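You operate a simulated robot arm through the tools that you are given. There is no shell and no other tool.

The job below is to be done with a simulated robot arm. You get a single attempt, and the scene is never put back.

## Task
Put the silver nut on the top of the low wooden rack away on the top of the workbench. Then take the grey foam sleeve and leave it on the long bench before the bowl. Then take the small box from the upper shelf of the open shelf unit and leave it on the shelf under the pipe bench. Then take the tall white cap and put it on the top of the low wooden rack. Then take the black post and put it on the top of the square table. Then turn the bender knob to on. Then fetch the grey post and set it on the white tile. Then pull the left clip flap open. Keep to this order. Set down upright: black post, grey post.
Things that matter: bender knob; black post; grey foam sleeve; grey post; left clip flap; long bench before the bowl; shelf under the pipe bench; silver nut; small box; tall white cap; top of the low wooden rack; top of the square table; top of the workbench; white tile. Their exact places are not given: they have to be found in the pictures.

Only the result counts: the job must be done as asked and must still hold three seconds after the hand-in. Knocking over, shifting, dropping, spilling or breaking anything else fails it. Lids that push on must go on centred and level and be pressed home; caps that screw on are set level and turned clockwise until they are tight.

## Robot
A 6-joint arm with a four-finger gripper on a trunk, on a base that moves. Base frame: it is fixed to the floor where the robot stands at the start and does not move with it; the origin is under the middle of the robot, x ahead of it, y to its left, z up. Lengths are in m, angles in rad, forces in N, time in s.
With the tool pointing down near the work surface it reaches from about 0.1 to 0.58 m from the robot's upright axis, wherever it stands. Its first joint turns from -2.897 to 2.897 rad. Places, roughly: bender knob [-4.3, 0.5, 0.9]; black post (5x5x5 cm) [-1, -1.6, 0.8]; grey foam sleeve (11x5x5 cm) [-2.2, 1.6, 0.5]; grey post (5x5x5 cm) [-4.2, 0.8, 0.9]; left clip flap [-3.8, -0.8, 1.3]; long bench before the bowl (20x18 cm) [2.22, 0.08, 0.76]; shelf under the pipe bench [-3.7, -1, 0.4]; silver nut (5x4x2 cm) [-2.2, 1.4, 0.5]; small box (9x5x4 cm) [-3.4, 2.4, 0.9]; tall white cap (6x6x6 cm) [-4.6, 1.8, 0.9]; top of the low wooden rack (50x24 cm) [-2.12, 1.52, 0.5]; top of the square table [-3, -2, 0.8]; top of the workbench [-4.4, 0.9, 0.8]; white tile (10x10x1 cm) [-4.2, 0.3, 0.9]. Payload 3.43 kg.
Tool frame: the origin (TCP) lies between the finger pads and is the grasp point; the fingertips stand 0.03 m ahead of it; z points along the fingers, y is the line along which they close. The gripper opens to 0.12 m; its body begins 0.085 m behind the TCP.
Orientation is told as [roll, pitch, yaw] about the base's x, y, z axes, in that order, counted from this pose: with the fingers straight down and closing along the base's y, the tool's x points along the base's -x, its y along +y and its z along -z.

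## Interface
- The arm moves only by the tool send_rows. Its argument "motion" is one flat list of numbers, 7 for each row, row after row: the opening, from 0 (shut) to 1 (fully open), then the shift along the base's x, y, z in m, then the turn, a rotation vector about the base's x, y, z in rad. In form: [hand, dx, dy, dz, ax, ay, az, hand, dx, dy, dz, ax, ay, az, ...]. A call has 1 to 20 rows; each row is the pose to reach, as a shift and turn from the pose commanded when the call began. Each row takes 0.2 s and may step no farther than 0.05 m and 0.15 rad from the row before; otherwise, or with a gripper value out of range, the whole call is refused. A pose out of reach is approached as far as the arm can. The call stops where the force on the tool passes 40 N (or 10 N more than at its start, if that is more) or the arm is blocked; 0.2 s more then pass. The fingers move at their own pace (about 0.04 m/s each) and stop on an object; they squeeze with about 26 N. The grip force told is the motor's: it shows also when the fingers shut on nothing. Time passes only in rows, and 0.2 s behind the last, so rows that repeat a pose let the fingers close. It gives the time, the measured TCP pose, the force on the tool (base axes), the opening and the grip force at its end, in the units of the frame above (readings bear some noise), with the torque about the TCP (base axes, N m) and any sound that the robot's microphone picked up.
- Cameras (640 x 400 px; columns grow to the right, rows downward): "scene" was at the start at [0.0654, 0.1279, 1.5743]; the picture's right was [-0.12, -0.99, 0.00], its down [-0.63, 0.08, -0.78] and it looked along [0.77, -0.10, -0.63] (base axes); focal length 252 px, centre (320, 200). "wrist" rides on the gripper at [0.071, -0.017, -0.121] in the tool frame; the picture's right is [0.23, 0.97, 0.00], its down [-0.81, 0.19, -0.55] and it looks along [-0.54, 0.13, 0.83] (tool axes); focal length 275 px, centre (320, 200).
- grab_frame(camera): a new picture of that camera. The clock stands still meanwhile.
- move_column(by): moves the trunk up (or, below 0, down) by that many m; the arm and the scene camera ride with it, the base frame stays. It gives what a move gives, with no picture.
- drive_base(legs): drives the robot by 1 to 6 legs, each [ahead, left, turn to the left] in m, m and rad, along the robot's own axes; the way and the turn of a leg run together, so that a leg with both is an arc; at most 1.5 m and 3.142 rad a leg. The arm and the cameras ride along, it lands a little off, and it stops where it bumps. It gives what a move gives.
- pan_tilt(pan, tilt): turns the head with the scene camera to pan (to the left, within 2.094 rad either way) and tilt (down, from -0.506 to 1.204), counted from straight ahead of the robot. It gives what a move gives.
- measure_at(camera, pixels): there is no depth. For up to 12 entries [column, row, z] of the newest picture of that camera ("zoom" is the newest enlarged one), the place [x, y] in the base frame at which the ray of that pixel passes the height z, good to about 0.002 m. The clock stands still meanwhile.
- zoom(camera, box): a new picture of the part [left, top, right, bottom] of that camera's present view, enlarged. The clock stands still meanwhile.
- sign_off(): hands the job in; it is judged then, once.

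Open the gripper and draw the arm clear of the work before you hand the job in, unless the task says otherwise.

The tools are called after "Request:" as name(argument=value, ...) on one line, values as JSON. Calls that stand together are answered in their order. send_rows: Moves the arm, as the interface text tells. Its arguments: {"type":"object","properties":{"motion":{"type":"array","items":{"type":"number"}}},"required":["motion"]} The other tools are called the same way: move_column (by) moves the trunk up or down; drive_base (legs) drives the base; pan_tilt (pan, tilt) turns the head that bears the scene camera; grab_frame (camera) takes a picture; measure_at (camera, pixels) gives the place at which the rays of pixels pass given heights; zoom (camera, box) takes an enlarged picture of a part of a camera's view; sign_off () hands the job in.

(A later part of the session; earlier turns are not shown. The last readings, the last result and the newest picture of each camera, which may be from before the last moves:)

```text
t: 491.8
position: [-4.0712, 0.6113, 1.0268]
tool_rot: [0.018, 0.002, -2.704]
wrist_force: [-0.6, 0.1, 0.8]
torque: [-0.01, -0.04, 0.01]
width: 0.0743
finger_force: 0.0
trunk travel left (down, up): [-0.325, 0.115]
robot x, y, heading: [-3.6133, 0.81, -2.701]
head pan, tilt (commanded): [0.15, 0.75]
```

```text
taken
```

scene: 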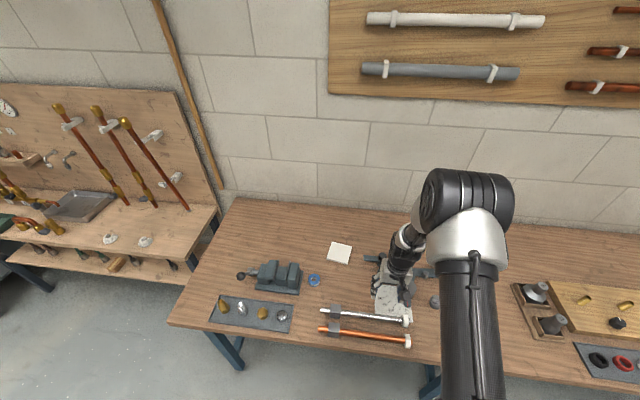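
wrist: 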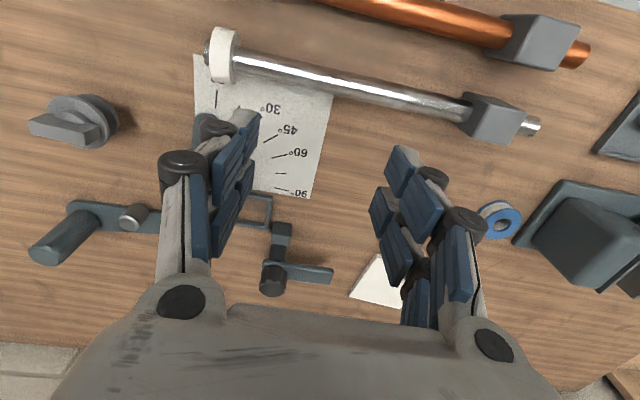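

Request:
zoom(camera="wrist", box=[220, 180, 360, 305])

Request:
measure_at(camera="wrist", pixels=[[273, 270, 0.93], [273, 270, 0.9], [282, 232, 0.87], [320, 272, 0.9], [333, 272, 0.9], [75, 120, 0.87], [375, 285, 0.86]])

```text
3.20 times, centred on (290, 242) of wrist
```

zoom: 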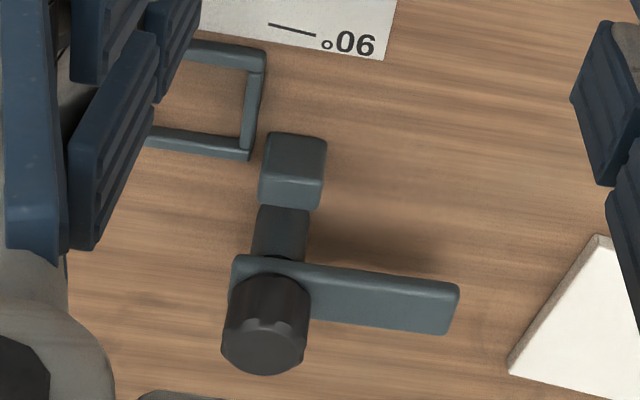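

```text
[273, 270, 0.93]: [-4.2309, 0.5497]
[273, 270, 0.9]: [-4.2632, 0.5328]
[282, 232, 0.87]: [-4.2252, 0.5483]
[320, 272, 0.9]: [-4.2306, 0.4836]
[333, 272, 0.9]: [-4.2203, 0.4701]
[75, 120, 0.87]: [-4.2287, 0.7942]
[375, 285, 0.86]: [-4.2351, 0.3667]
```

Request:
zoom(camera="wrist", box=[255, 215, 345, 300])

Request:
zoom(camera="scene", box=[330, 230, 430, 310])

```text
4.71 times, centred on (300, 258) of wrist
```

zoom: 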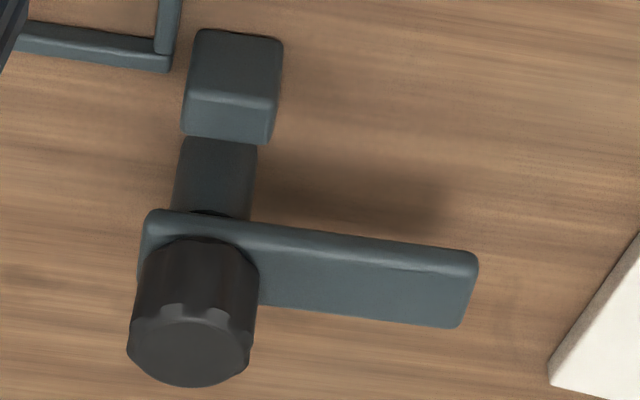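

```text
5.00 times, centred on (380, 270) of scene
```

zoom: 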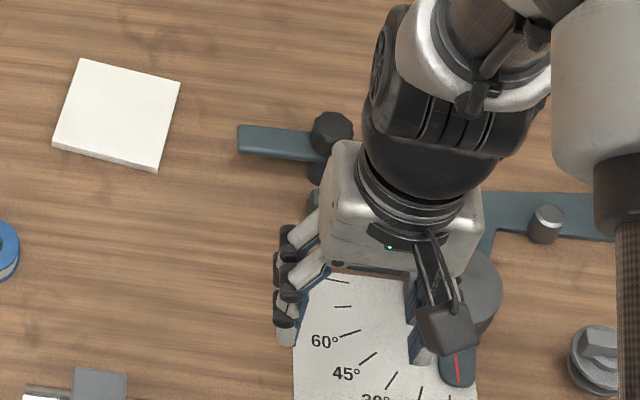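

Request:
measure_at(camera="wrist", pixels=[[272, 290, 0.9], [272, 290, 0.92], [272, 290, 0.94], [274, 272, 0.88], [274, 272, 0.9], [274, 272, 0.92], [281, 227, 0.86], [281, 227, 0.88]])

Request:
measure_at(camera="scene", pixels=[[382.6, 255.4, 0.9], [382.6, 255.4, 0.92], [382.6, 255.4, 0.94], [352, 258, 0.88], [352, 258, 0.9], [352, 258, 0.92]])

```text
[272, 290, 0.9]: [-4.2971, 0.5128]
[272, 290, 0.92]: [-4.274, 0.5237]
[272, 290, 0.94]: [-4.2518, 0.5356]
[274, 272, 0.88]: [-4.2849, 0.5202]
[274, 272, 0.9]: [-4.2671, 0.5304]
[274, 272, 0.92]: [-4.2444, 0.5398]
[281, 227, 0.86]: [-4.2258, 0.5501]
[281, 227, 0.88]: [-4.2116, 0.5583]
```

```text
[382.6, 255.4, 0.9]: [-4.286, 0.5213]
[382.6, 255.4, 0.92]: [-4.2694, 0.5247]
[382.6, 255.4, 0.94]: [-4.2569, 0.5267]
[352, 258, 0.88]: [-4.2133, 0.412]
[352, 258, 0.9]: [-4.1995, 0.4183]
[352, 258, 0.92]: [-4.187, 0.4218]
```

The knob (≈2.8 cm, top z≈0.925, plate below at z≈0.90) is centred at (-4.268, 0.526). I drive 12.5 cm closer so the vertical tool reaches over it.

Request:
drive_base(legs=[[0.125, -0.02, 0]])

Request:
grab_frame(camera="wrist")

```text
t: 493.0
position: [-4.1903, 0.5765, 1.0269]
tool_rot: [0.02, 0.001, -2.704]
wrist_force: [-0.7, 0.2, -0.3]
torque: [-0.02, -0.03, 0.02]
width: 0.0743
finger_force: 0.1
trunk travel left (down, up): [-0.325, 0.115]
robot x, y, heading: [-3.7325, 0.7813, -2.702]
head pan, tilt (commanded): [0.15, 0.75]
```

```text
taken
```

wrist: 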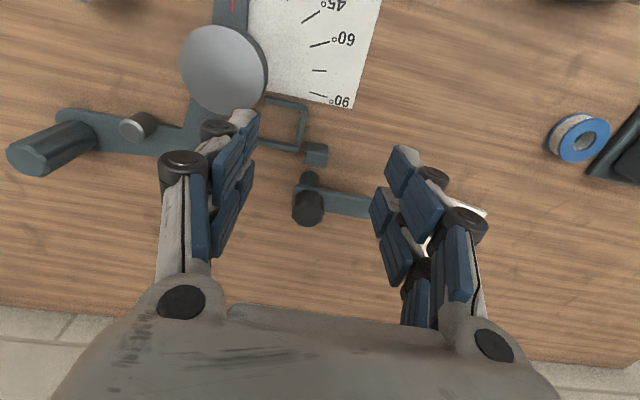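

Request:
zoom(camera="wrist", box=[250, 140, 400, 250])

Request:
measure_at(camera="wrist", pixels=[[307, 211, 0.925], [307, 211, 0.92], [308, 200, 0.9], [222, 70, 0.89], [62, 147, 0.92], [318, 153, 0.87]])

```text
3.64 times, centred on (325, 195) of wrist
```

zoom: 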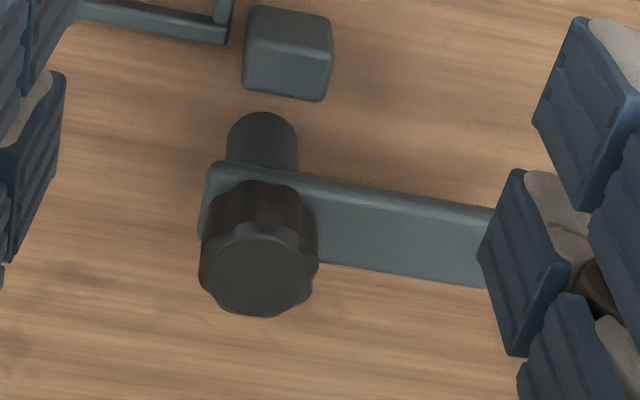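

```text
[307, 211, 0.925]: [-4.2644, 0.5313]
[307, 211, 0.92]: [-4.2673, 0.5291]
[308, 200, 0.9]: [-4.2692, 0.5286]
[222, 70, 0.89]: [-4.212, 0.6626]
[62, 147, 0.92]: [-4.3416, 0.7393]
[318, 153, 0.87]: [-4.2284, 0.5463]
```

K refined to (-4.269, 0.529). I narrow the gripper, move over the knob and descend so the tips stay just above the plate.

Request:
send_rows(motion=[0.45, -0.03, -0.018, 0, 0, 0, 0, 0.45, -0.055, -0.033, 0, 0, 0, 0, 0.45, -0.0787, -0.0475, 0, 0, 0, 0, 0.45, -0.0787, -0.0475, -0.03, 0, 0, 0, 0.45, -0.0787, -0.0475, -0.055, 0, 0, 0])

Request:
grab_frame(camera="wrist")

```text
t: 494.2
position: [-4.2667, 0.5288, 0.9709]
tool_rot: [0.018, -0.001, -2.704]
wrist_force: [-0.8, -0.4, -0.3]
torque: [0.02, -0.01, 0.0]
width: 0.0536
finger_force: 0.0
trunk travel left (down, up): [-0.325, 0.115]
robot x, y, heading: [-3.736, 0.7796, -2.702]
head pan, tilt (commanded): [0.15, 0.75]
```

```text
taken
```

wrist: 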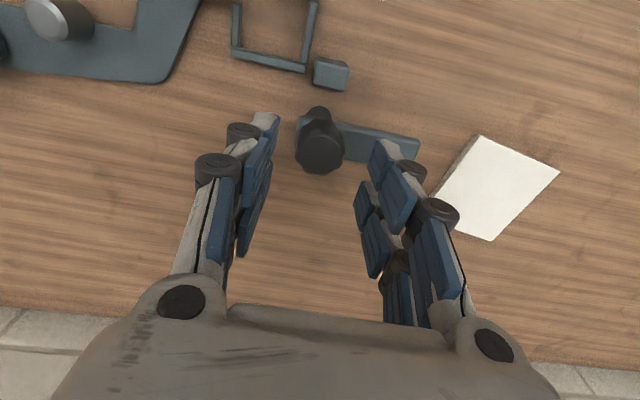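

Request:
send_rows(motion=[0.45, 0, 0, -0.015, 0, 0, 0, 0.45, 0, 0, -0.025, 0, 0, 0, 0.45, 0, 0, -0.033, 0, 0, 0])

Request:
grab_frame(camera="wrist")

```text
t: 495.0
position: [-4.2675, 0.5299, 0.9391]
tool_rot: [0.016, -0.002, -2.704]
wrist_force: [-0.8, -0.6, 0.1]
torque: [0.01, 0.02, 0.01]
width: 0.0542
finger_force: 0.0
trunk travel left (down, up): [-0.325, 0.115]
robot x, y, heading: [-3.733, 0.7796, -2.7]
head pan, tilt (commanded): [0.15, 0.75]
```

```text
taken
```

wrist: 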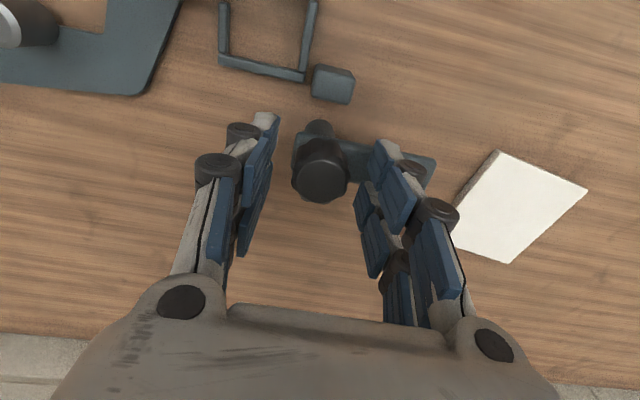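

The knob is centred between the fingertips, no contact yet. I close on it.

Request:
send_rows(motion=[0.3, 0, 0, 0, 0, 0, 0, 0.15, 0, 0, 0, 0, 0, 0, 0.1, 0, 0, 0, 0, 0, 0, 0.1, 0, 0, 0, 0, 0, 0])

Request:
grab_frame(camera="wrist")

```text
t: 496.0
position: [-4.267, 0.528, 0.9391]
tool_rot: [0.017, -0.001, -2.702]
wrist_force: [2.2, -6.3, -1.9]
torque: [-0.19, 0.23, 0.02]
width: 0.0315
finger_force: 40.7
trunk travel left (down, up): [-0.325, 0.115]
robot x, y, heading: [-3.7334, 0.7804, -2.705]
head pan, tilt (commanded): [0.15, 0.75]
```

```text
taken
```

wrist: 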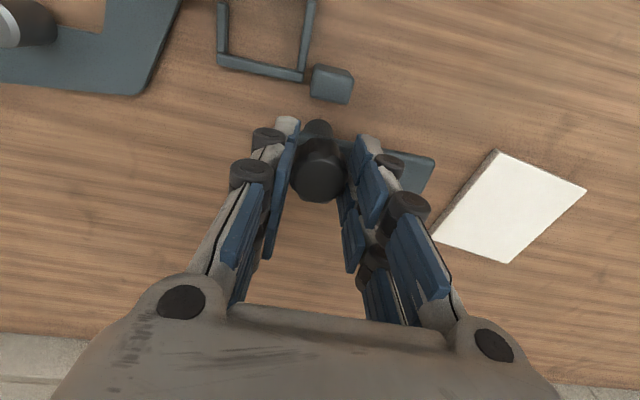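

Gripped (0.0315 m). I try a small turn counter-clockwise (+0.2 rad) and watch the torque.

Request:
send_rows(motion=[0.1, 0, 0, 0, 0, 0, 0.07, 0.1, 0, 0, 0, 0, 0, 0.14, 0.1, 0, 0, 0, 0, 0, 0.2])

Request:
grab_frame(camera="wrist")

```text
t: 496.8
position: [-4.2667, 0.5297, 0.9383]
tool_rot: [0.017, 0.002, -2.504]
wrist_force: [0.4, -6.5, -4.0]
torque: [-0.27, 0.37, 0.01]
width: 0.0314
finger_force: 44.6
trunk travel left (down, up): [-0.325, 0.115]
robot x, y, heading: [-3.734, 0.7801, -2.705]
head pan, tilt (commanded): [0.15, 0.75]
```

```text
taken
```

wrist: 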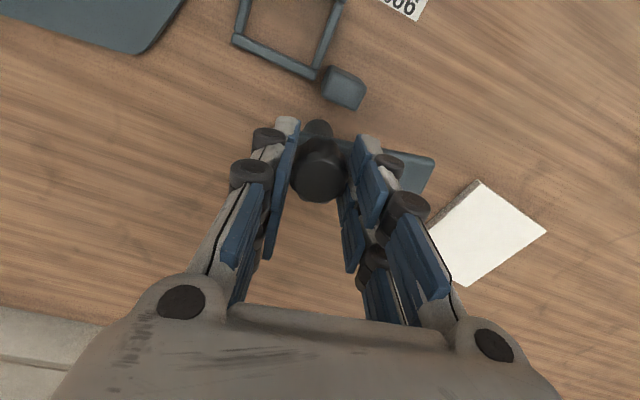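

The lever turned with the gripper (it keeps its place in the wrist view while the background rotated), with little torque. I continue counter-clockwise in steps.

Request:
send_rows(motion=[0.1, 0, 0, 0, 0, 0, 0.08, 0.1, 0, 0, 0, 0, 0, 0.16, 0.1, 0, 0, 0, 0, 0, 0.24, 0.1, 0, 0, 0, 0, 0, 0.32, 0.1, 0, 0, 0, 0, 0, 0.4])

Request:
grab_frame(camera="wrist")

```text
t: 498.0
position: [-4.2685, 0.5304, 0.9382]
tool_rot: [0.019, 0.001, -2.103]
wrist_force: [-2.6, -0.1, -2.5]
torque: [0.48, -0.14, -0.03]
width: 0.0316
finger_force: 45.1
trunk travel left (down, up): [-0.325, 0.115]
robot x, y, heading: [-3.7336, 0.7799, -2.701]
head pan, tilt (commanded): [0.15, 0.75]
```

```text
taken
```

wrist: 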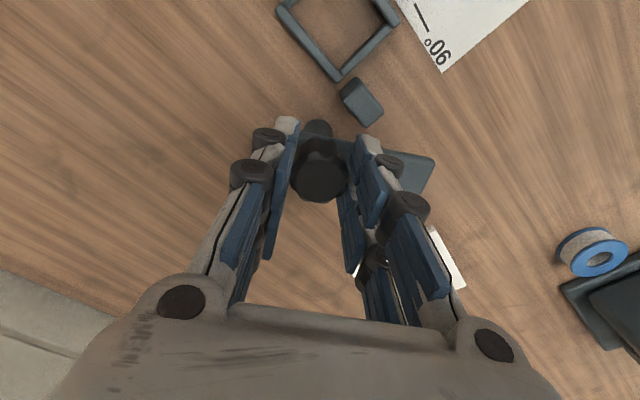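

Request:
send_rows(motion=[0.1, 0, 0, 0, 0, 0, 0.08, 0.1, 0, 0, 0, 0, 0, 0.16, 0.1, 0, 0, 0, 0, 0, 0.24, 0.1, 0, 0, 0, 0, 0, 0.32, 0.1, 0, 0, 0, 0, 0, 0.4])

Request:
grab_frame(camera="wrist")

```text
t: 499.2
position: [-4.2695, 0.5302, 0.9389]
tool_rot: [0.017, 0.002, -1.7]
wrist_force: [-9.9, 5.9, -7.0]
torque: [0.37, 0.5, -0.02]
width: 0.0315
finger_force: 44.9
trunk travel left (down, up): [-0.325, 0.115]
robot x, y, heading: [-3.7353, 0.7811, -2.705]
head pan, tilt (commanded): [0.15, 0.75]
```

```text
taken
```

wrist: 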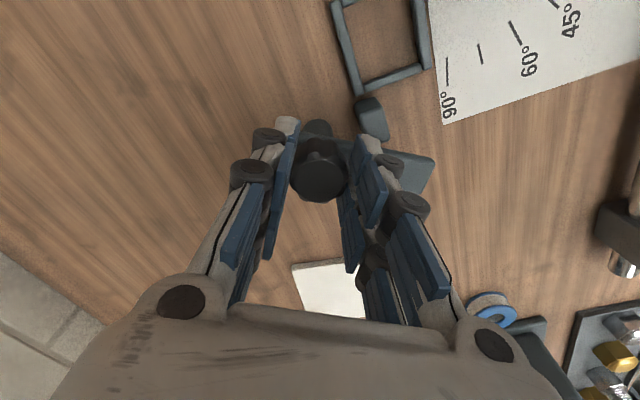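

Still turning freely (total 1.0 rad). I relieve the side force by 1 mm and continue toward 90°.

Request:
send_rows(motion=[0.1, -0.0008, 0.0005, 0, 0, 0, 0.07, 0.1, -0.0008, 0.0005, 0, 0, 0, 0.14, 0.1, -0.0008, 0.0005, 0, 0, 0, 0.21, 0.1, -0.0008, 0.0005, 0, 0, 0, 0.28, 0.1, -0.0008, 0.0005, 0, 0, 0, 0.35])

Request:
grab_frame(camera="wrist")

Request:
zoom(camera="wrist", box=[240, 90, 460, 280])

```text
t: 500.4
position: [-4.27, 0.5304, 0.9397]
tool_rot: [0.017, -0.001, -1.351]
wrist_force: [-12.9, 2.0, -3.7]
torque: [-0.24, 0.5, -0.05]
width: 0.0316
finger_force: 45.3
trunk travel left (down, up): [-0.325, 0.115]
robot x, y, heading: [-3.7331, 0.7795, -2.701]
head pan, tilt (commanded): [0.15, 0.75]
```

```text
taken
```

wrist: 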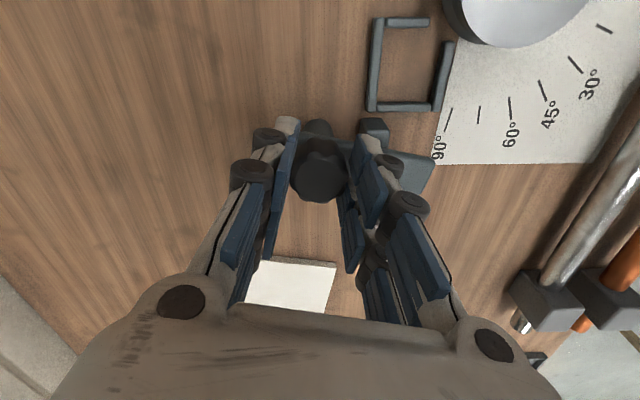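

```text
2.11 times, centred on (350, 185) of wrist
```

zoom: 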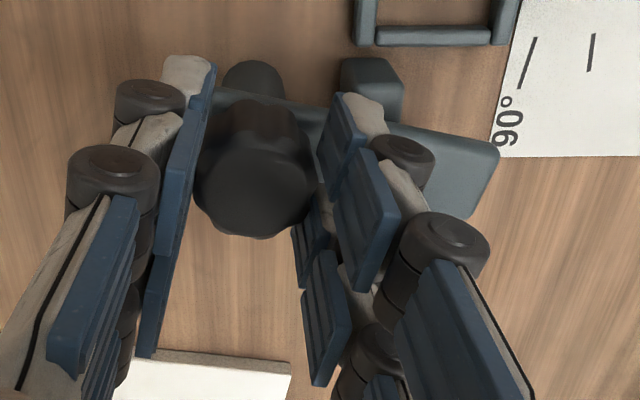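

Request:
send_rows(motion=[0.1, -0.001, 0.0, 0, 0, 0, 0.06, 0.1, -0.001, 0.0, 0, 0, 0, 0.12, 0.1, -0.001, 0.0, 0, 0, 0, 0.18, 0.1, -0.001, 0, 0, 0, 0, 0.22])

Request:
grab_frame(camera="wrist")

```text
t: 501.4
position: [-4.271, 0.5302, 0.9389]
tool_rot: [0.019, 0.0, -1.133]
wrist_force: [-11.1, -3.9, -4.4]
torque: [-0.34, 0.25, -0.03]
width: 0.0314
finger_force: 44.8
trunk travel left (down, up): [-0.325, 0.115]
robot x, y, heading: [-3.735, 0.7768, -2.702]
head pan, tilt (commanded): [0.15, 0.75]
```

```text
taken
```

wrist: 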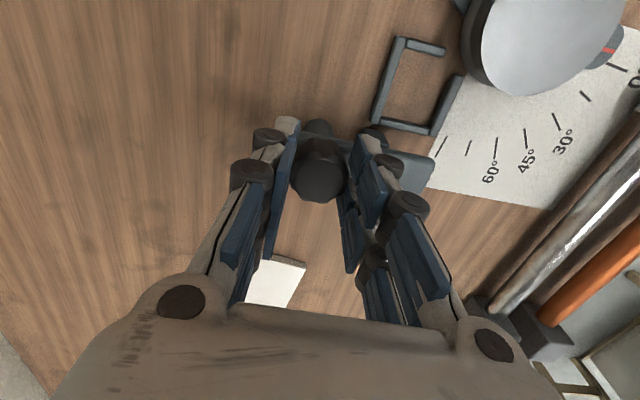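

At 90° the lever still follows. I check whether it runs on to a stop by turning a little further.

Request:
send_rows(motion=[0.1, -0.0005, 0.0, 0, 0, 0, 0.06, 0.1, -0.0005, 0.0, 0, 0, 0, 0.12, 0.1, -0.0005, 0.0, 0, 0, 0, 0.18, 0.1, -0.0005, 0, 0, 0, 0, 0.24])

Request:
grab_frame(camera="wrist")

Request:
zoom(camera="wrist", box=[240, 90, 460, 280])

```text
t: 502.4
position: [-4.2704, 0.5269, 0.9393]
tool_rot: [0.016, -0.001, -0.892]
wrist_force: [-4.6, -22.3, -5.2]
torque: [-0.88, 0.17, -0.62]
width: 0.0312
finger_force: 44.7
trunk travel left (down, up): [-0.325, 0.115]
robot x, y, heading: [-3.7333, 0.7781, -2.699]
head pan, tilt (commanded): [0.15, 0.75]
```

```text
taken
```

wrist: 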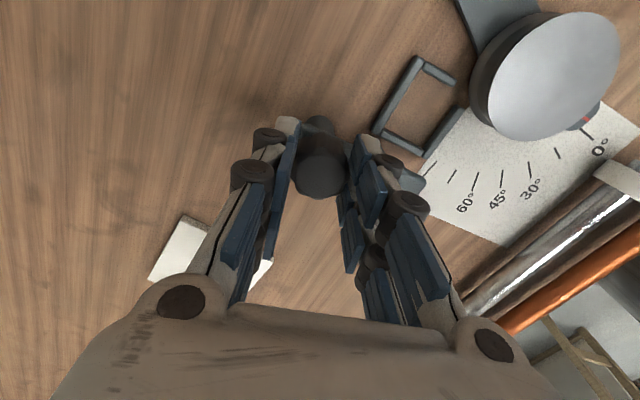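

```text
2.11 times, centred on (350, 185) of wrist
```

zoom: 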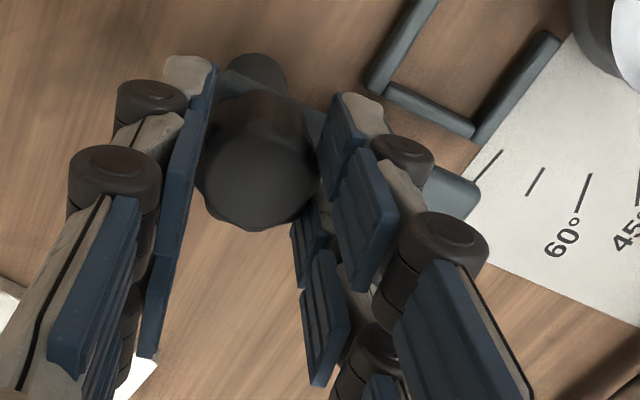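

The torque rose to -0.62 Nm and the lever now lags: the stop is at about 90°, so the knob is fully at its "on" end. I unload the wind-up slightly and open the fingers.

Request:
send_rows(motion=[0.1, 0, 0.001, 0, 0, 0, -0.04, 0.3, 0, 0.001, 0, 0, 0, -0.05, 0.45, 0, 0.001, 0, 0, 0, -0.05, 0.45, 0, 0.001, 0, 0, 0, -0.05])

Request:
grab_frame(camera="wrist")

```text
t: 503.4
position: [-4.2701, 0.5317, 0.9394]
tool_rot: [0.018, -0.001, -0.944]
wrist_force: [-0.4, 0.3, 0.3]
torque: [0.0, -0.01, 0.0]
width: 0.0539
finger_force: 0.1
trunk travel left (down, up): [-0.325, 0.115]
robot x, y, heading: [-3.7317, 0.7789, -2.701]
head pan, tilt (commanded): [0.15, 0.75]
```

```text
taken
```

wrist: 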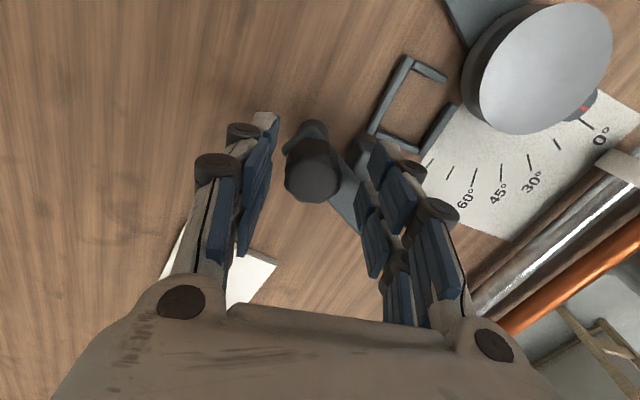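

Request:
send_rows(motion=[0.45, 0, 0, 0.02, 0, 0, 0, 0.45, 0, 0, 0.05, 0, 0, 0, 0.45, 0, 0, 0.08, 0, 0, 0])

Request:
grab_frame(camera="wrist")

Request:
zoom(camera="wrist", box=[220, 60, 420, 200])

```text
t: 504.2
position: [-4.2693, 0.5313, 1.0176]
tool_rot: [0.019, 0.0, -0.944]
wrist_force: [1.3, 0.4, 0.0]
torque: [0.0, -0.03, -0.01]
width: 0.0541
finger_force: 0.1
trunk travel left (down, up): [-0.325, 0.115]
robot x, y, heading: [-3.7354, 0.7795, -2.709]
head pan, tilt (commanded): [0.15, 0.75]
```

```text
taken
```

wrist: 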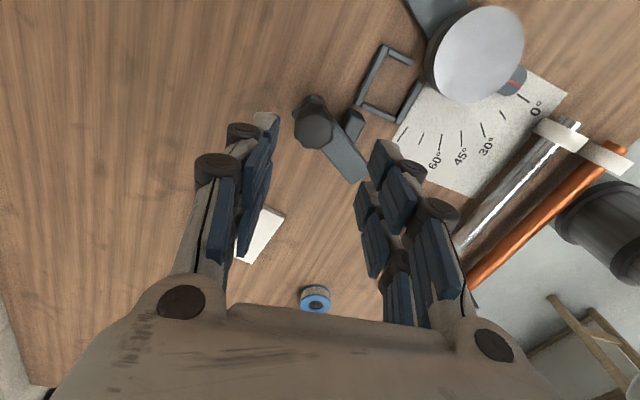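

```text
2.86 times, centred on (320, 130) of wrist
```

zoom: 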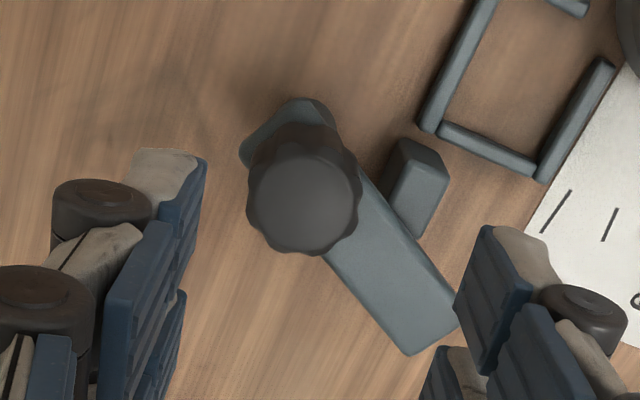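

Request:
measure_at(camera="zoom", pixels=[[432, 328, 0.9], [300, 165, 0.9], [305, 200, 0.925], [415, 190, 0.87], [415, 350, 0.9], [455, 318, 0.9]])

```text
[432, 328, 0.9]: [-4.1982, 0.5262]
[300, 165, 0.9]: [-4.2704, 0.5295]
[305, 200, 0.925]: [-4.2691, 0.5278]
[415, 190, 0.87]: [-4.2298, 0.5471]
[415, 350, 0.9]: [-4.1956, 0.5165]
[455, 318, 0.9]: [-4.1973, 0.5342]
```

The lever tip is now at about (-4.198, 0.526), i.e. pointing at -2°, less than where I held it. I let a second pass and look again to see whether it is moving back.

Request:
send_rows(motion=[0.45, 0, 0, 0, 0, 0, 0, 0.45, 0, 0, 0, 0, 0, 0, 0.45, 0, 0, 0, 0, 0, 0, 0.45, 0, 0, 0, 0, 0, 0, 0.45, 0, 0, 0, 0, 0, 0])

Request:
grab_frame(camera="wrist")

Request:
measure_at(camera="wrist", pixels=[[359, 175, 0.9], [313, 118, 0.9]])

Request:
grab_frame(camera="scene")

Request:
zoom(camera="scene", box=[330, 220, 480, 340])

```text
t: 505.4
position: [-4.2704, 0.5314, 1.019]
tool_rot: [0.017, 0.0, -0.943]
wrist_force: [0.5, -0.4, 0.6]
torque: [0.01, 0.01, 0.01]
width: 0.0539
finger_force: 0.1
trunk travel left (down, up): [-0.325, 0.115]
robot x, y, heading: [-3.7327, 0.7792, -2.702]
head pan, tilt (commanded): [0.15, 0.75]
```

```text
taken
```

wrist: 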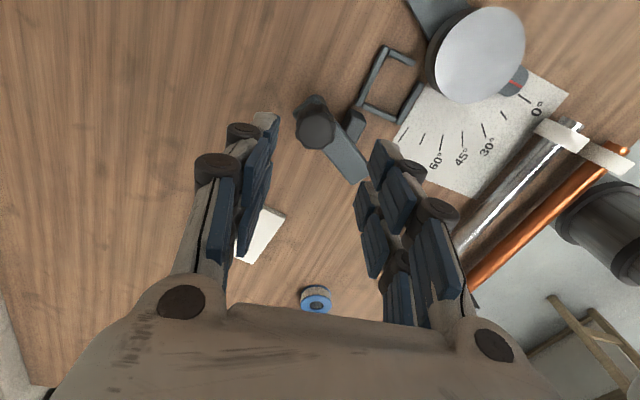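

```text
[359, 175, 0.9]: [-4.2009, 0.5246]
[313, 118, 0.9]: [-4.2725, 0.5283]
```

```text
taken
```

scene: 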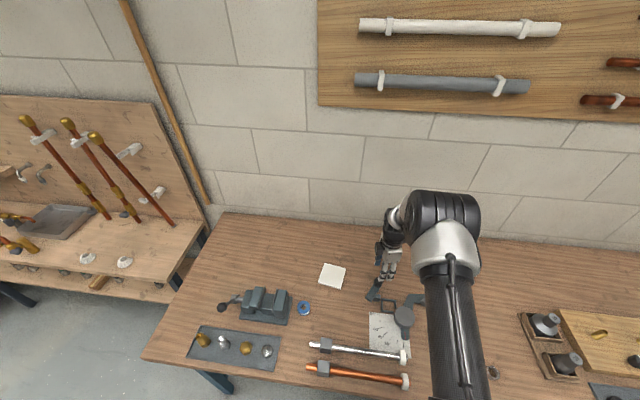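

```text
3.33 times, centred on (405, 280) of scene
```

zoom: 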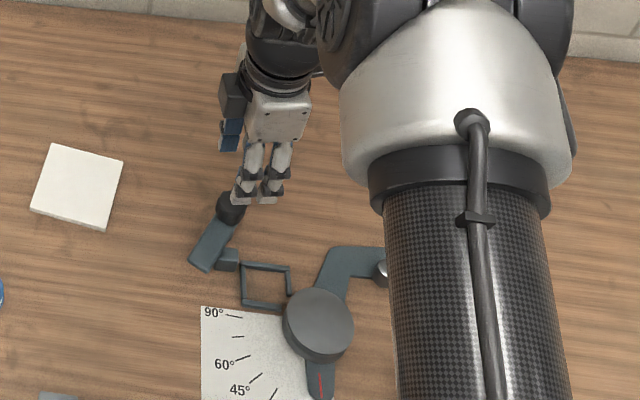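

The lever rests stably at about -2.5° (≈62° from its start), so it probably bounced back off its stop when I released with wind-up. I'll regrip it aligned with the lever and bring it gently to the stop: first yaw back and descend.

Request:
send_rows(motion=[0.45, 0.001, -0.002, 0, 0, 0, -0.14, 0.45, 0.001, -0.002, 0, 0, 0, -0.28, 0.45, 0.001, -0.002, 0, 0, 0, -0.42, 0.45, 0.001, -0.002, 0, 0, 0, -0.56, 0.45, 0.001, -0.002, 0, 0, 0, -0.69, 0.45, 0.001, -0.002, -0.03, 0, 0, -0.69, 0.45, 0.001, -0.002, -0.06, 0, 0, -0.69, 0.45, 0.001, -0.002, -0.0775, 0, 0, -0.69])

Request:
grab_frame(camera="wrist")

```text
t: 507.2
position: [-4.2698, 0.5281, 0.942]
tool_rot: [0.019, 0.001, -1.633]
wrist_force: [-0.8, -1.1, -0.2]
torque: [-0.01, -0.03, 0.02]
width: 0.0538
finger_force: 0.0
trunk travel left (down, up): [-0.325, 0.115]
robot x, y, heading: [-3.7341, 0.7807, -2.707]
head pan, tilt (commanded): [0.15, 0.75]
```

```text
taken
```

wrist: 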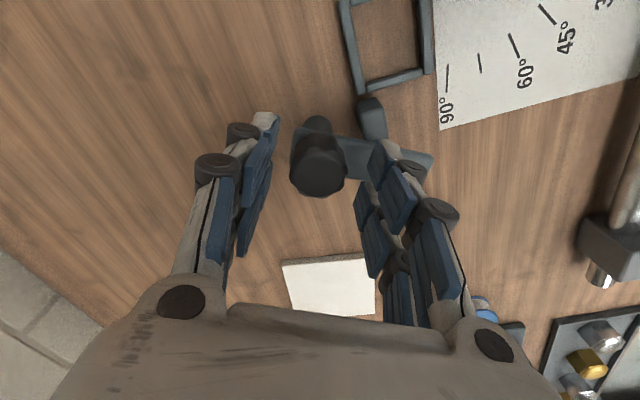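

Request:
send_rows(motion=[0.3, 0, 0, 0, 0, 0, 0, 0.22, 0, 0, 0, 0, 0, 0, 0.22, 0, 0, 0, 0, 0, 0, 0.22, 0, 0, 0, 0, 0, 0])

Request:
send_rows(motion=[0.22, 0, 0, 0, 0, 0, 0.07, 0.22, 0, 0, 0, 0, 0, 0.14, 0.22, 0, 0, 0, 0, 0, 0.21, 0.22, 0, 0, 0, 0, 0, 0.28, 0.22, 0, 0, 0, 0, 0, 0.35, 0.22, 0, 0, 0, 0, 0, 0.42])

Request:
grab_frame(camera="wrist")

```text
t: 508.2
position: [-4.2688, 0.5279, 0.9418]
tool_rot: [0.015, -0.001, -1.634]
wrist_force: [-4.9, -1.4, -1.1]
torque: [-0.22, 0.36, -0.02]
width: 0.0313
finger_force: 45.1
trunk travel left (down, up): [-0.325, 0.115]
robot x, y, heading: [-3.7339, 0.7818, -2.703]
head pan, tilt (commanded): [0.15, 0.75]
```

```text
t: 509.6
position: [-4.2696, 0.5282, 0.9412]
tool_rot: [0.016, 0.001, -1.21]
wrist_force: [-9.6, -5.3, 3.0]
torque: [-0.63, 0.33, -0.04]
width: 0.0308
finger_force: 45.3
trunk travel left (down, up): [-0.325, 0.115]
robot x, y, heading: [-3.7353, 0.7792, -2.706]
head pan, tilt (commanded): [0.15, 0.75]
```

```text
taken
```

wrist: 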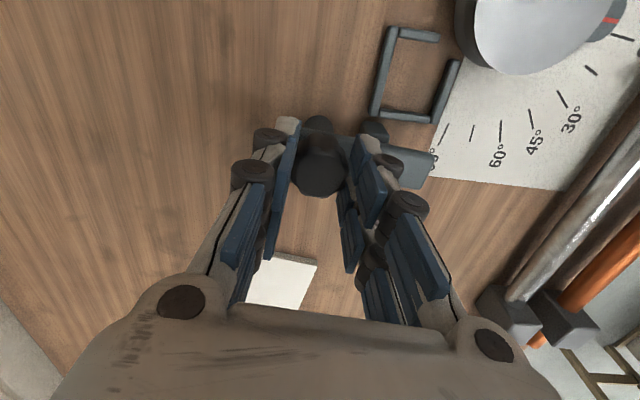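

It follows again (lever at ≈22°). I continue in small steps, watching the z-torque.

Request:
send_rows(motion=[0.22, -0.0007, -0.0004, 0, 0, 0, 0.03, 0.22, -0.0007, -0.0004, 0, 0, 0, 0.06])

Request:
send_rows(motion=[0.22, 0, 0, 0, 0, 0, 0.02, 0.22, 0, 0, 0, 0, 0, 0.04])

Request:
grab_frame(camera="wrist")

```text
t: 510.2
position: [-4.2698, 0.5281, 0.9421]
tool_rot: [0.017, 0.001, -1.152]
wrist_force: [-8.1, -5.0, 6.5]
torque: [-0.33, 0.36, -0.01]
width: 0.0308
finger_force: 45.0
trunk travel left (down, up): [-0.325, 0.115]
robot x, y, heading: [-3.7357, 0.7777, -2.704]
head pan, tilt (commanded): [0.15, 0.75]
```

```text
t: 510.8
position: [-4.2693, 0.5278, 0.9425]
tool_rot: [0.017, -0.001, -1.114]
wrist_force: [-7.0, -7.9, 12.8]
torque: [-0.13, 0.14, -0.4]
width: 0.0308
finger_force: 45.1
trunk travel left (down, up): [-0.325, 0.115]
robot x, y, heading: [-3.7346, 0.7746, -2.706]
head pan, tilt (commanded): [0.15, 0.75]
```

```text
taken
```

wrist: 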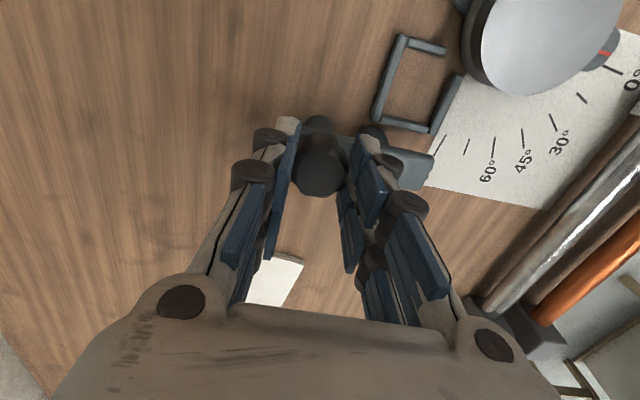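

The stop is reached (torque -0.4 at 90°). I back off 0.025 rad to unload, check, and then open slowly.

Request:
send_rows(motion=[0.22, -0.0005, -0.0005, 0, 0, 0, -0.015, 0.22, -0.0005, -0.0005, 0, 0, 0, -0.025, 0.22, -0.0005, -0.0005, 0, 0, 0, -0.025])

```text
t: 511.6
position: [-4.2704, 0.528, 0.9415]
tool_rot: [0.018, 0.0, -1.137]
wrist_force: [-4.6, -7.9, 14.9]
torque: [-0.34, 0.12, -0.03]
width: 0.031
finger_force: 44.9
trunk travel left (down, up): [-0.325, 0.115]
robot x, y, heading: [-3.7293, 0.7802, -2.701]
head pan, tilt (commanded): [0.15, 0.75]
```

Request:
send_rows(motion=[0.22, -0.0003, -0.0005, 0.001, 0, 0, 0, 0.25, -0.0003, -0.0005, 0.001, 0, 0, 0, 0.27, -0.0003, -0.0005, 0.001, 0, 0, 0, 0.29, -0.0003, -0.0005, 0.001, 0, 0, 0, 0.32, -0.0003, -0.0005, 0.001, 0, 0, 0, 0.36, -0.0003, -0.0005, 0.001, 0, 0, 0, 0.42, -0.0003, -0.0005, 0.001, 0, 0, 0, 0.45, -0.0003, -0.0005, 0.001, 0, 0, 0])

Request:
grab_frame(camera="wrist")

```text
t: 513.4
position: [-4.2704, 0.5281, 0.9418]
tool_rot: [0.017, 0.001, -1.136]
wrist_force: [-0.3, -0.5, -0.1]
torque: [-0.01, -0.01, -0.01]
width: 0.0541
finger_force: 0.1
trunk travel left (down, up): [-0.325, 0.115]
robot x, y, heading: [-3.7348, 0.7769, -2.698]
head pan, tilt (commanded): [0.15, 0.75]
```

```text
taken
```

wrist: 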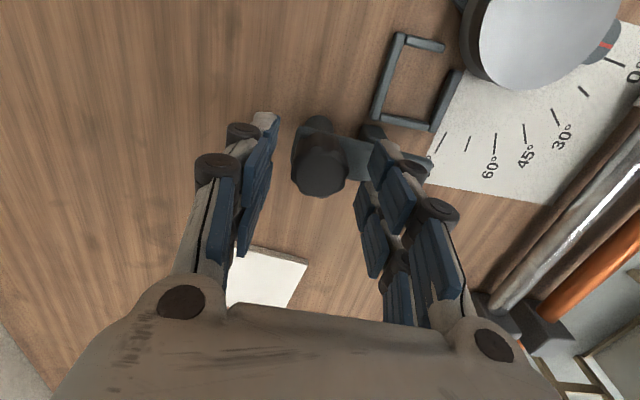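

The lever stayed in line with the gripper this time. I rise and verify.

Request:
send_rows(motion=[0.45, 0, 0, 0.02, 0, 0, 0, 0.45, 0, 0, 0.05, 0, 0, 0, 0.45, 0, 0, 0.08, 0, 0, 0, 0.45, 0, 0, 0.1, 0, 0, 0])

Request:
grab_frame(camera="wrist")

Request:
zoom(camera="wrist", box=[240, 60, 440, 200])

```text
t: 514.4
position: [-4.2689, 0.5297, 1.0416]
tool_rot: [0.016, -0.001, -1.137]
wrist_force: [0.1, -0.9, 0.0]
torque: [0.01, 0.01, 0.02]
width: 0.0538
finger_force: 0.0
trunk travel left (down, up): [-0.325, 0.115]
robot x, y, heading: [-3.7323, 0.7775, -2.699]
head pan, tilt (commanded): [0.15, 0.75]
```

```text
taken
```

wrist: 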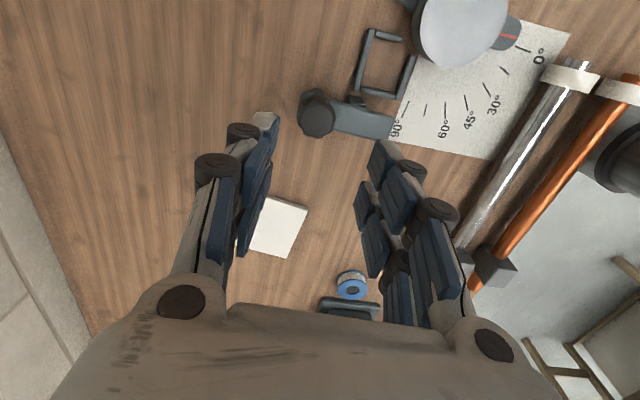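

```text
2.86 times, centred on (340, 130) of wrist
```

zoom: 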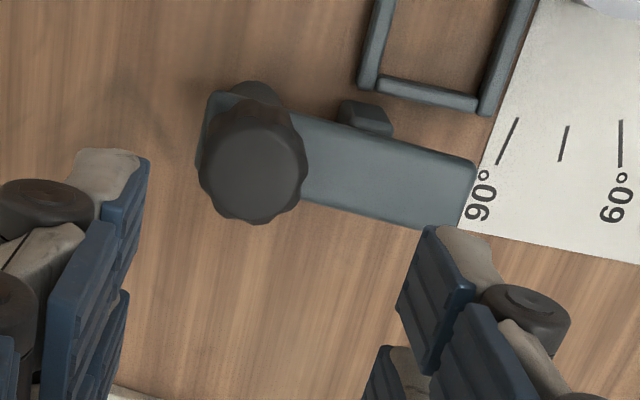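

Request:
measure_at(camera="zoom", pixels=[[468, 192, 0.9], [245, 120, 0.9]])

Request:
send_rows(motion=[0.6, 0.01, 0.005, 0, 0, 0, -0.14, 0.6, 0.02, 0.01, 0, 0, 0, -0.28, 0.6, 0.03, 0.015, 0, 0, 0, -0.42, 0.6, 0.04, 0.02, 0, 0, 0, -0.56, 0.6, 0.05, 0.024, 0, 0, 0, -0.7, 0.6, 0.06, 0.03, 0, 0, 0, -0.84, 0.6, 0.07, 0.035, 0, 0, 0, -0.98, 0.6, 0.08, 0.04, 0, 0, 0, -1.12, 0.6, 0.09, 0.044, 0, 0, 0, -1.26, 0.6, 0.1, 0.048, 0, 0, 0, -1.4, 0.6, 0.1, 0.048, 0, 0, 0, -1.54])

Request:
grab_frame(camera="wrist")

Request:
grab_frame(camera="scene")

```text
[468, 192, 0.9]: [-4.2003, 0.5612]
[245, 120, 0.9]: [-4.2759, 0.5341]
```

```text
t: 516.8
position: [-4.1691, 0.576, 1.0413]
tool_rot: [0.018, 0.001, -2.681]
wrist_force: [-0.3, 0.5, -0.6]
torque: [0.01, -0.03, 0.0]
width: 0.0721
finger_force: 0.1
trunk travel left (down, up): [-0.325, 0.115]
robot x, y, heading: [-3.7328, 0.7776, -2.705]
head pan, tilt (commanded): [0.15, 0.75]
```

```text
taken
```

wrist: 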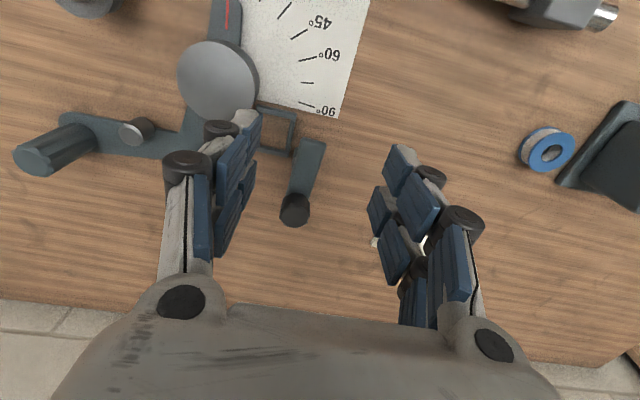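

```text
taken
```

scene: 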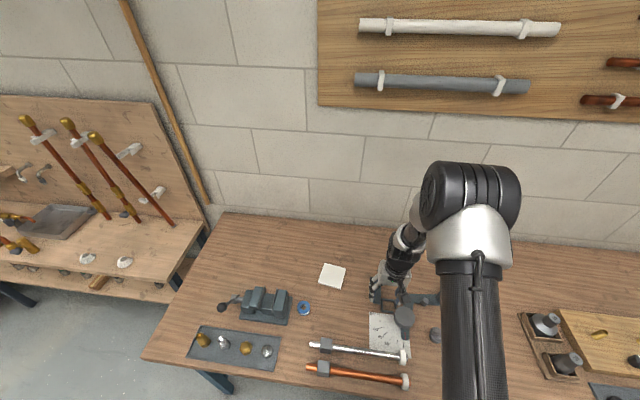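

The lever now points to the front (24.6°, 90° from the start). Next the grey post at about (-4.225, 0.772): I move the hand north at this height to view it.

Request:
send_rows(motion=[0.62, 0.01, 0.045, 0, 0, 0, 0, 0.62, 0.02, 0.09, 0, 0, 0, 0, 0.62, 0.025, 0.135, 0, 0, 0, 0, 0.62, 0.03, 0.18, 0, 0, 0, 0])

Request:
grab_frame(camera="wrist")

Request:
zoom(camera="wrist", box=[230, 60, 430, 220])

```text
t: 517.8
position: [-4.1417, 0.7587, 1.0438]
tool_rot: [0.018, -0.002, -2.678]
wrist_force: [-0.3, -0.1, 0.3]
torque: [-0.03, 0.0, 0.02]
width: 0.0744
finger_force: 0.0
trunk travel left (down, up): [-0.325, 0.115]
robot x, y, heading: [-3.7275, 0.7817, -2.704]
head pan, tilt (commanded): [0.15, 0.75]
```

```text
taken
```

wrist: 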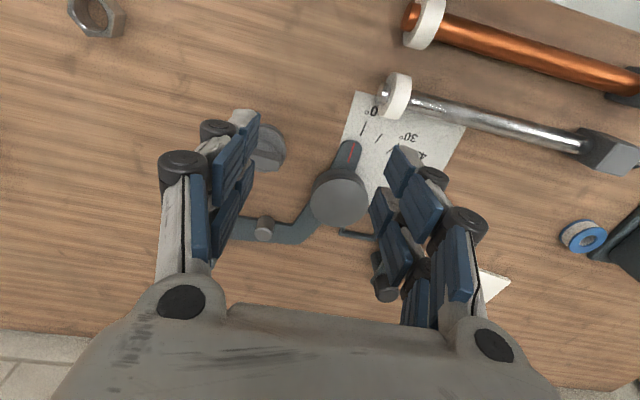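

```text
2.50 times, centred on (330, 140) of wrist
```

zoom: 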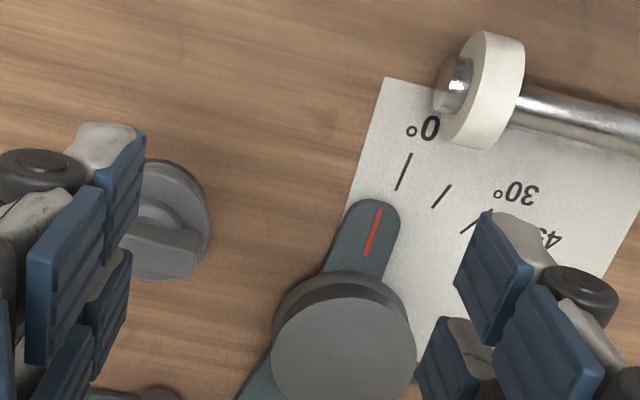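

The disc of the bender is close to the post's south side, so I'll close front-to-back: rotate the tool 90° and move over the post.

Request:
send_rows(motion=[0.62, -0.008, 0.002, 0, 0, 0, 0.14, 0.62, -0.016, 0.003, 0, 0, 0, 0.28, 0.62, -0.024, 0.004, 0, 0, 0, 0.42, 0.62, -0.032, 0.005, 0, 0, 0, 0.56, 0.62, -0.04, 0.006, 0, 0, 0, 0.7, 0.62, -0.048, 0.007, 0, 0, 0, 0.84, 0.62, -0.056, 0.008, 0, 0, 0, 0.98, 0.62, -0.064, 0.01, 0, 0, 0, 1.12, 0.62, -0.072, 0.011, 0, 0, 0, 1.26, 0.62, -0.083, 0.013, 0, 0, 0, 1.4, 0.62, -0.083, 0.013, 0, 0, 0, 1.54])

Request:
grab_frame(camera="wrist")

Request:
zoom(camera="wrist", box=[230, 40, 430, 200])

```text
t: 520.2
position: [-4.2223, 0.7688, 1.0428]
tool_rot: [0.018, 0.0, -1.136]
wrist_force: [0.7, 0.5, -0.7]
torque: [0.01, 0.0, 0.01]
width: 0.0744
finger_force: 0.1
trunk travel left (down, up): [-0.325, 0.115]
robot x, y, heading: [-3.7329, 0.7817, -2.708]
head pan, tilt (commanded): [0.15, 0.75]
```

```text
taken
```

wrist: 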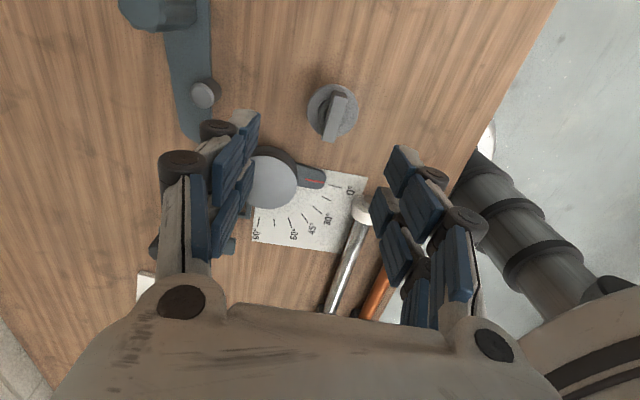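

```text
2.50 times, centred on (330, 120) of wrist
```

zoom: 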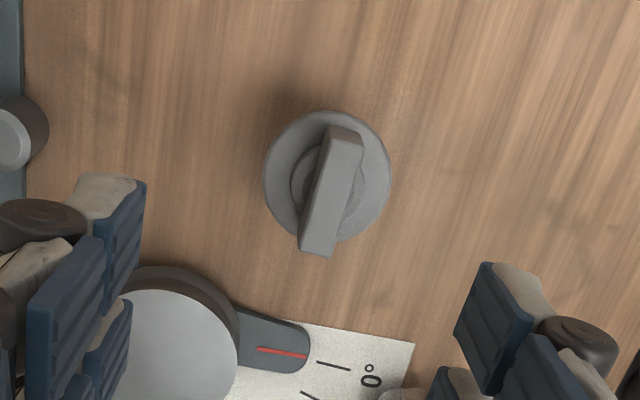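

Request:
measure_at(camera="wrist", pixels=[[333, 111, 0.88], [333, 112, 0.87], [333, 113, 0.89], [270, 180, 0.89], [204, 94, 0.88], [175, 20, 0.87], [206, 140, 0.86]])

```text
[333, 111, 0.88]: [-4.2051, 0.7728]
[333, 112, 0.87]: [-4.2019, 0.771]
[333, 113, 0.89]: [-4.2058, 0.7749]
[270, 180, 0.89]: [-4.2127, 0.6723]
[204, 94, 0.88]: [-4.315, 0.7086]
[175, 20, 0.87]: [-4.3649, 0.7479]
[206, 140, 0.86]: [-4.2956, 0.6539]
```

Post centre (-4.2045, 0.773), disc 10 cm away to the south. I centre over the post and descend.

Request:
send_rows(motion=[0.58, 0.0178, 0.0042, 0, 0, 0, 0, 0.58, 0.0178, 0.0042, -0.04, 0, 0, 0, 0.58, 0.0178, 0.0042, -0.08, 0, 0, 0, 0.58, 0.0178, 0.0042, -0.11, 0, 0, 0])

Request:
grab_frame(camera="wrist")

```text
t: 521.2
position: [-4.2075, 0.7733, 0.9325]
tool_rot: [0.017, 0.0, -1.137]
wrist_force: [-0.5, 0.0, 0.7]
torque: [0.02, 0.01, 0.01]
width: 0.0695
finger_force: 0.1
trunk travel left (down, up): [-0.325, 0.115]
robot x, y, heading: [-3.7351, 0.7818, -2.709]
head pan, tilt (commanded): [0.15, 0.75]
```

```text
taken
```

wrist: 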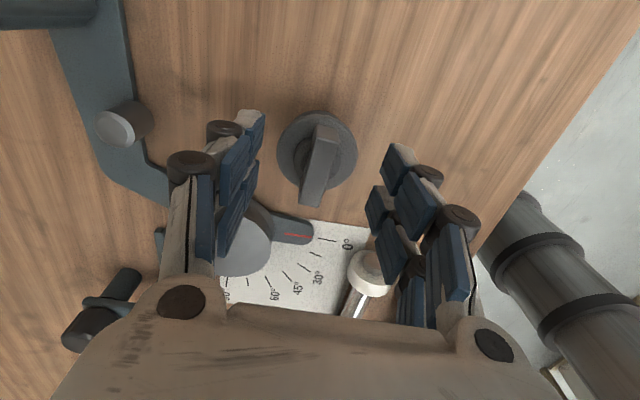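

Request:
send_rows(motion=[0.58, 0.0015, 0, -0.02, 0, 0, 0, 0.58, 0.0015, 0, -0.035, 0, 0, 0, 0.58, 0.0015, 0, -0.0445, 0, 0, 0])

Request:
grab_frame(camera="wrist")

```text
t: 522.0
position: [-4.2043, 0.7738, 0.8889]
tool_rot: [0.018, 0.0, -1.138]
wrist_force: [0.1, 0.6, -0.1]
torque: [0.01, -0.02, -0.02]
width: 0.0692
finger_force: 0.0
trunk travel left (down, up): [-0.325, 0.115]
robot x, y, heading: [-3.7329, 0.7802, -2.704]
head pan, tilt (commanded): [0.15, 0.75]
```

```text
taken
```

wrist: 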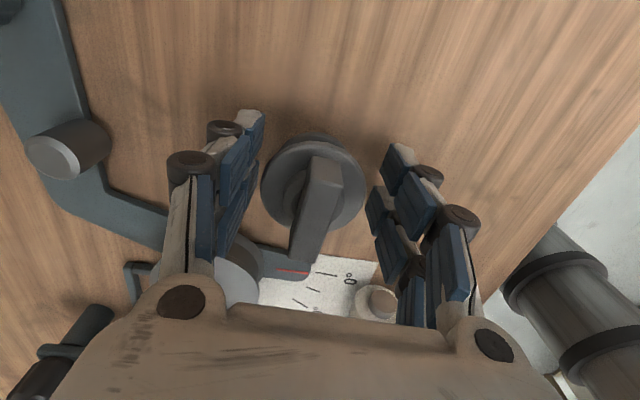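

Post is between the pads. I close on it.

Request:
send_rows(motion=[0.4, 0, 0, -0.002, 0, 0, 0, 0.25, 0, 0, -0.002, 0, 0, 0, 0.15, 0, 0, -0.002, 0, 0, 0, 0.15, 0, 0, -0.002, 0, 0, 0])

Request:
send_rows(motion=[0.15, 0, 0, 0.01, 0, 0, 0, 0.15, 0, 0, 0.03, 0, 0, 0, 0.15, 0, 0, 0.07, 0, 0, 0, 0.15, 0, 0, 0.11, 0, 0, 0])

Request:
grab_frame(camera="wrist")

```text
t: 523.0
position: [-4.2044, 0.773, 0.8865]
tool_rot: [0.019, -0.001, -1.137]
wrist_force: [0.4, -0.5, 0.3]
torque: [0.0, 0.02, 0.02]
width: 0.0461
finger_force: 25.7
trunk travel left (down, up): [-0.325, 0.115]
robot x, y, heading: [-3.7347, 0.777, -2.698]
head pan, tilt (commanded): [0.15, 0.75]
```

```text
t: 524.0
position: [-4.2034, 0.7738, 0.9956]
tool_rot: [0.019, -0.001, -1.137]
wrist_force: [0.3, -0.2, -0.9]
torque: [0.03, 0.01, 0.06]
width: 0.0462
finger_force: 26.0
trunk travel left (down, up): [-0.325, 0.115]
robot x, y, heading: [-3.7339, 0.7799, -2.701]
head pan, tilt (commanded): [0.15, 0.75]
```

```text
taken
```

wrist: 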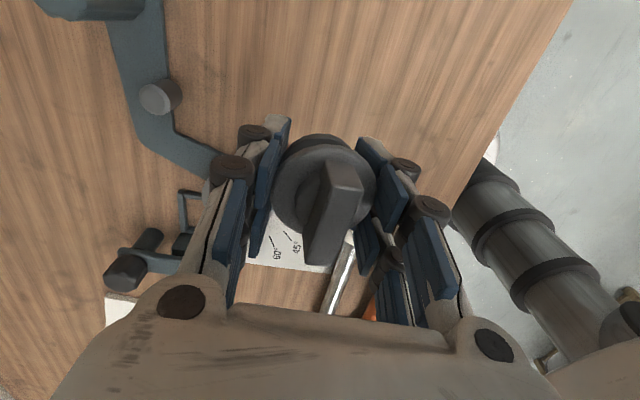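

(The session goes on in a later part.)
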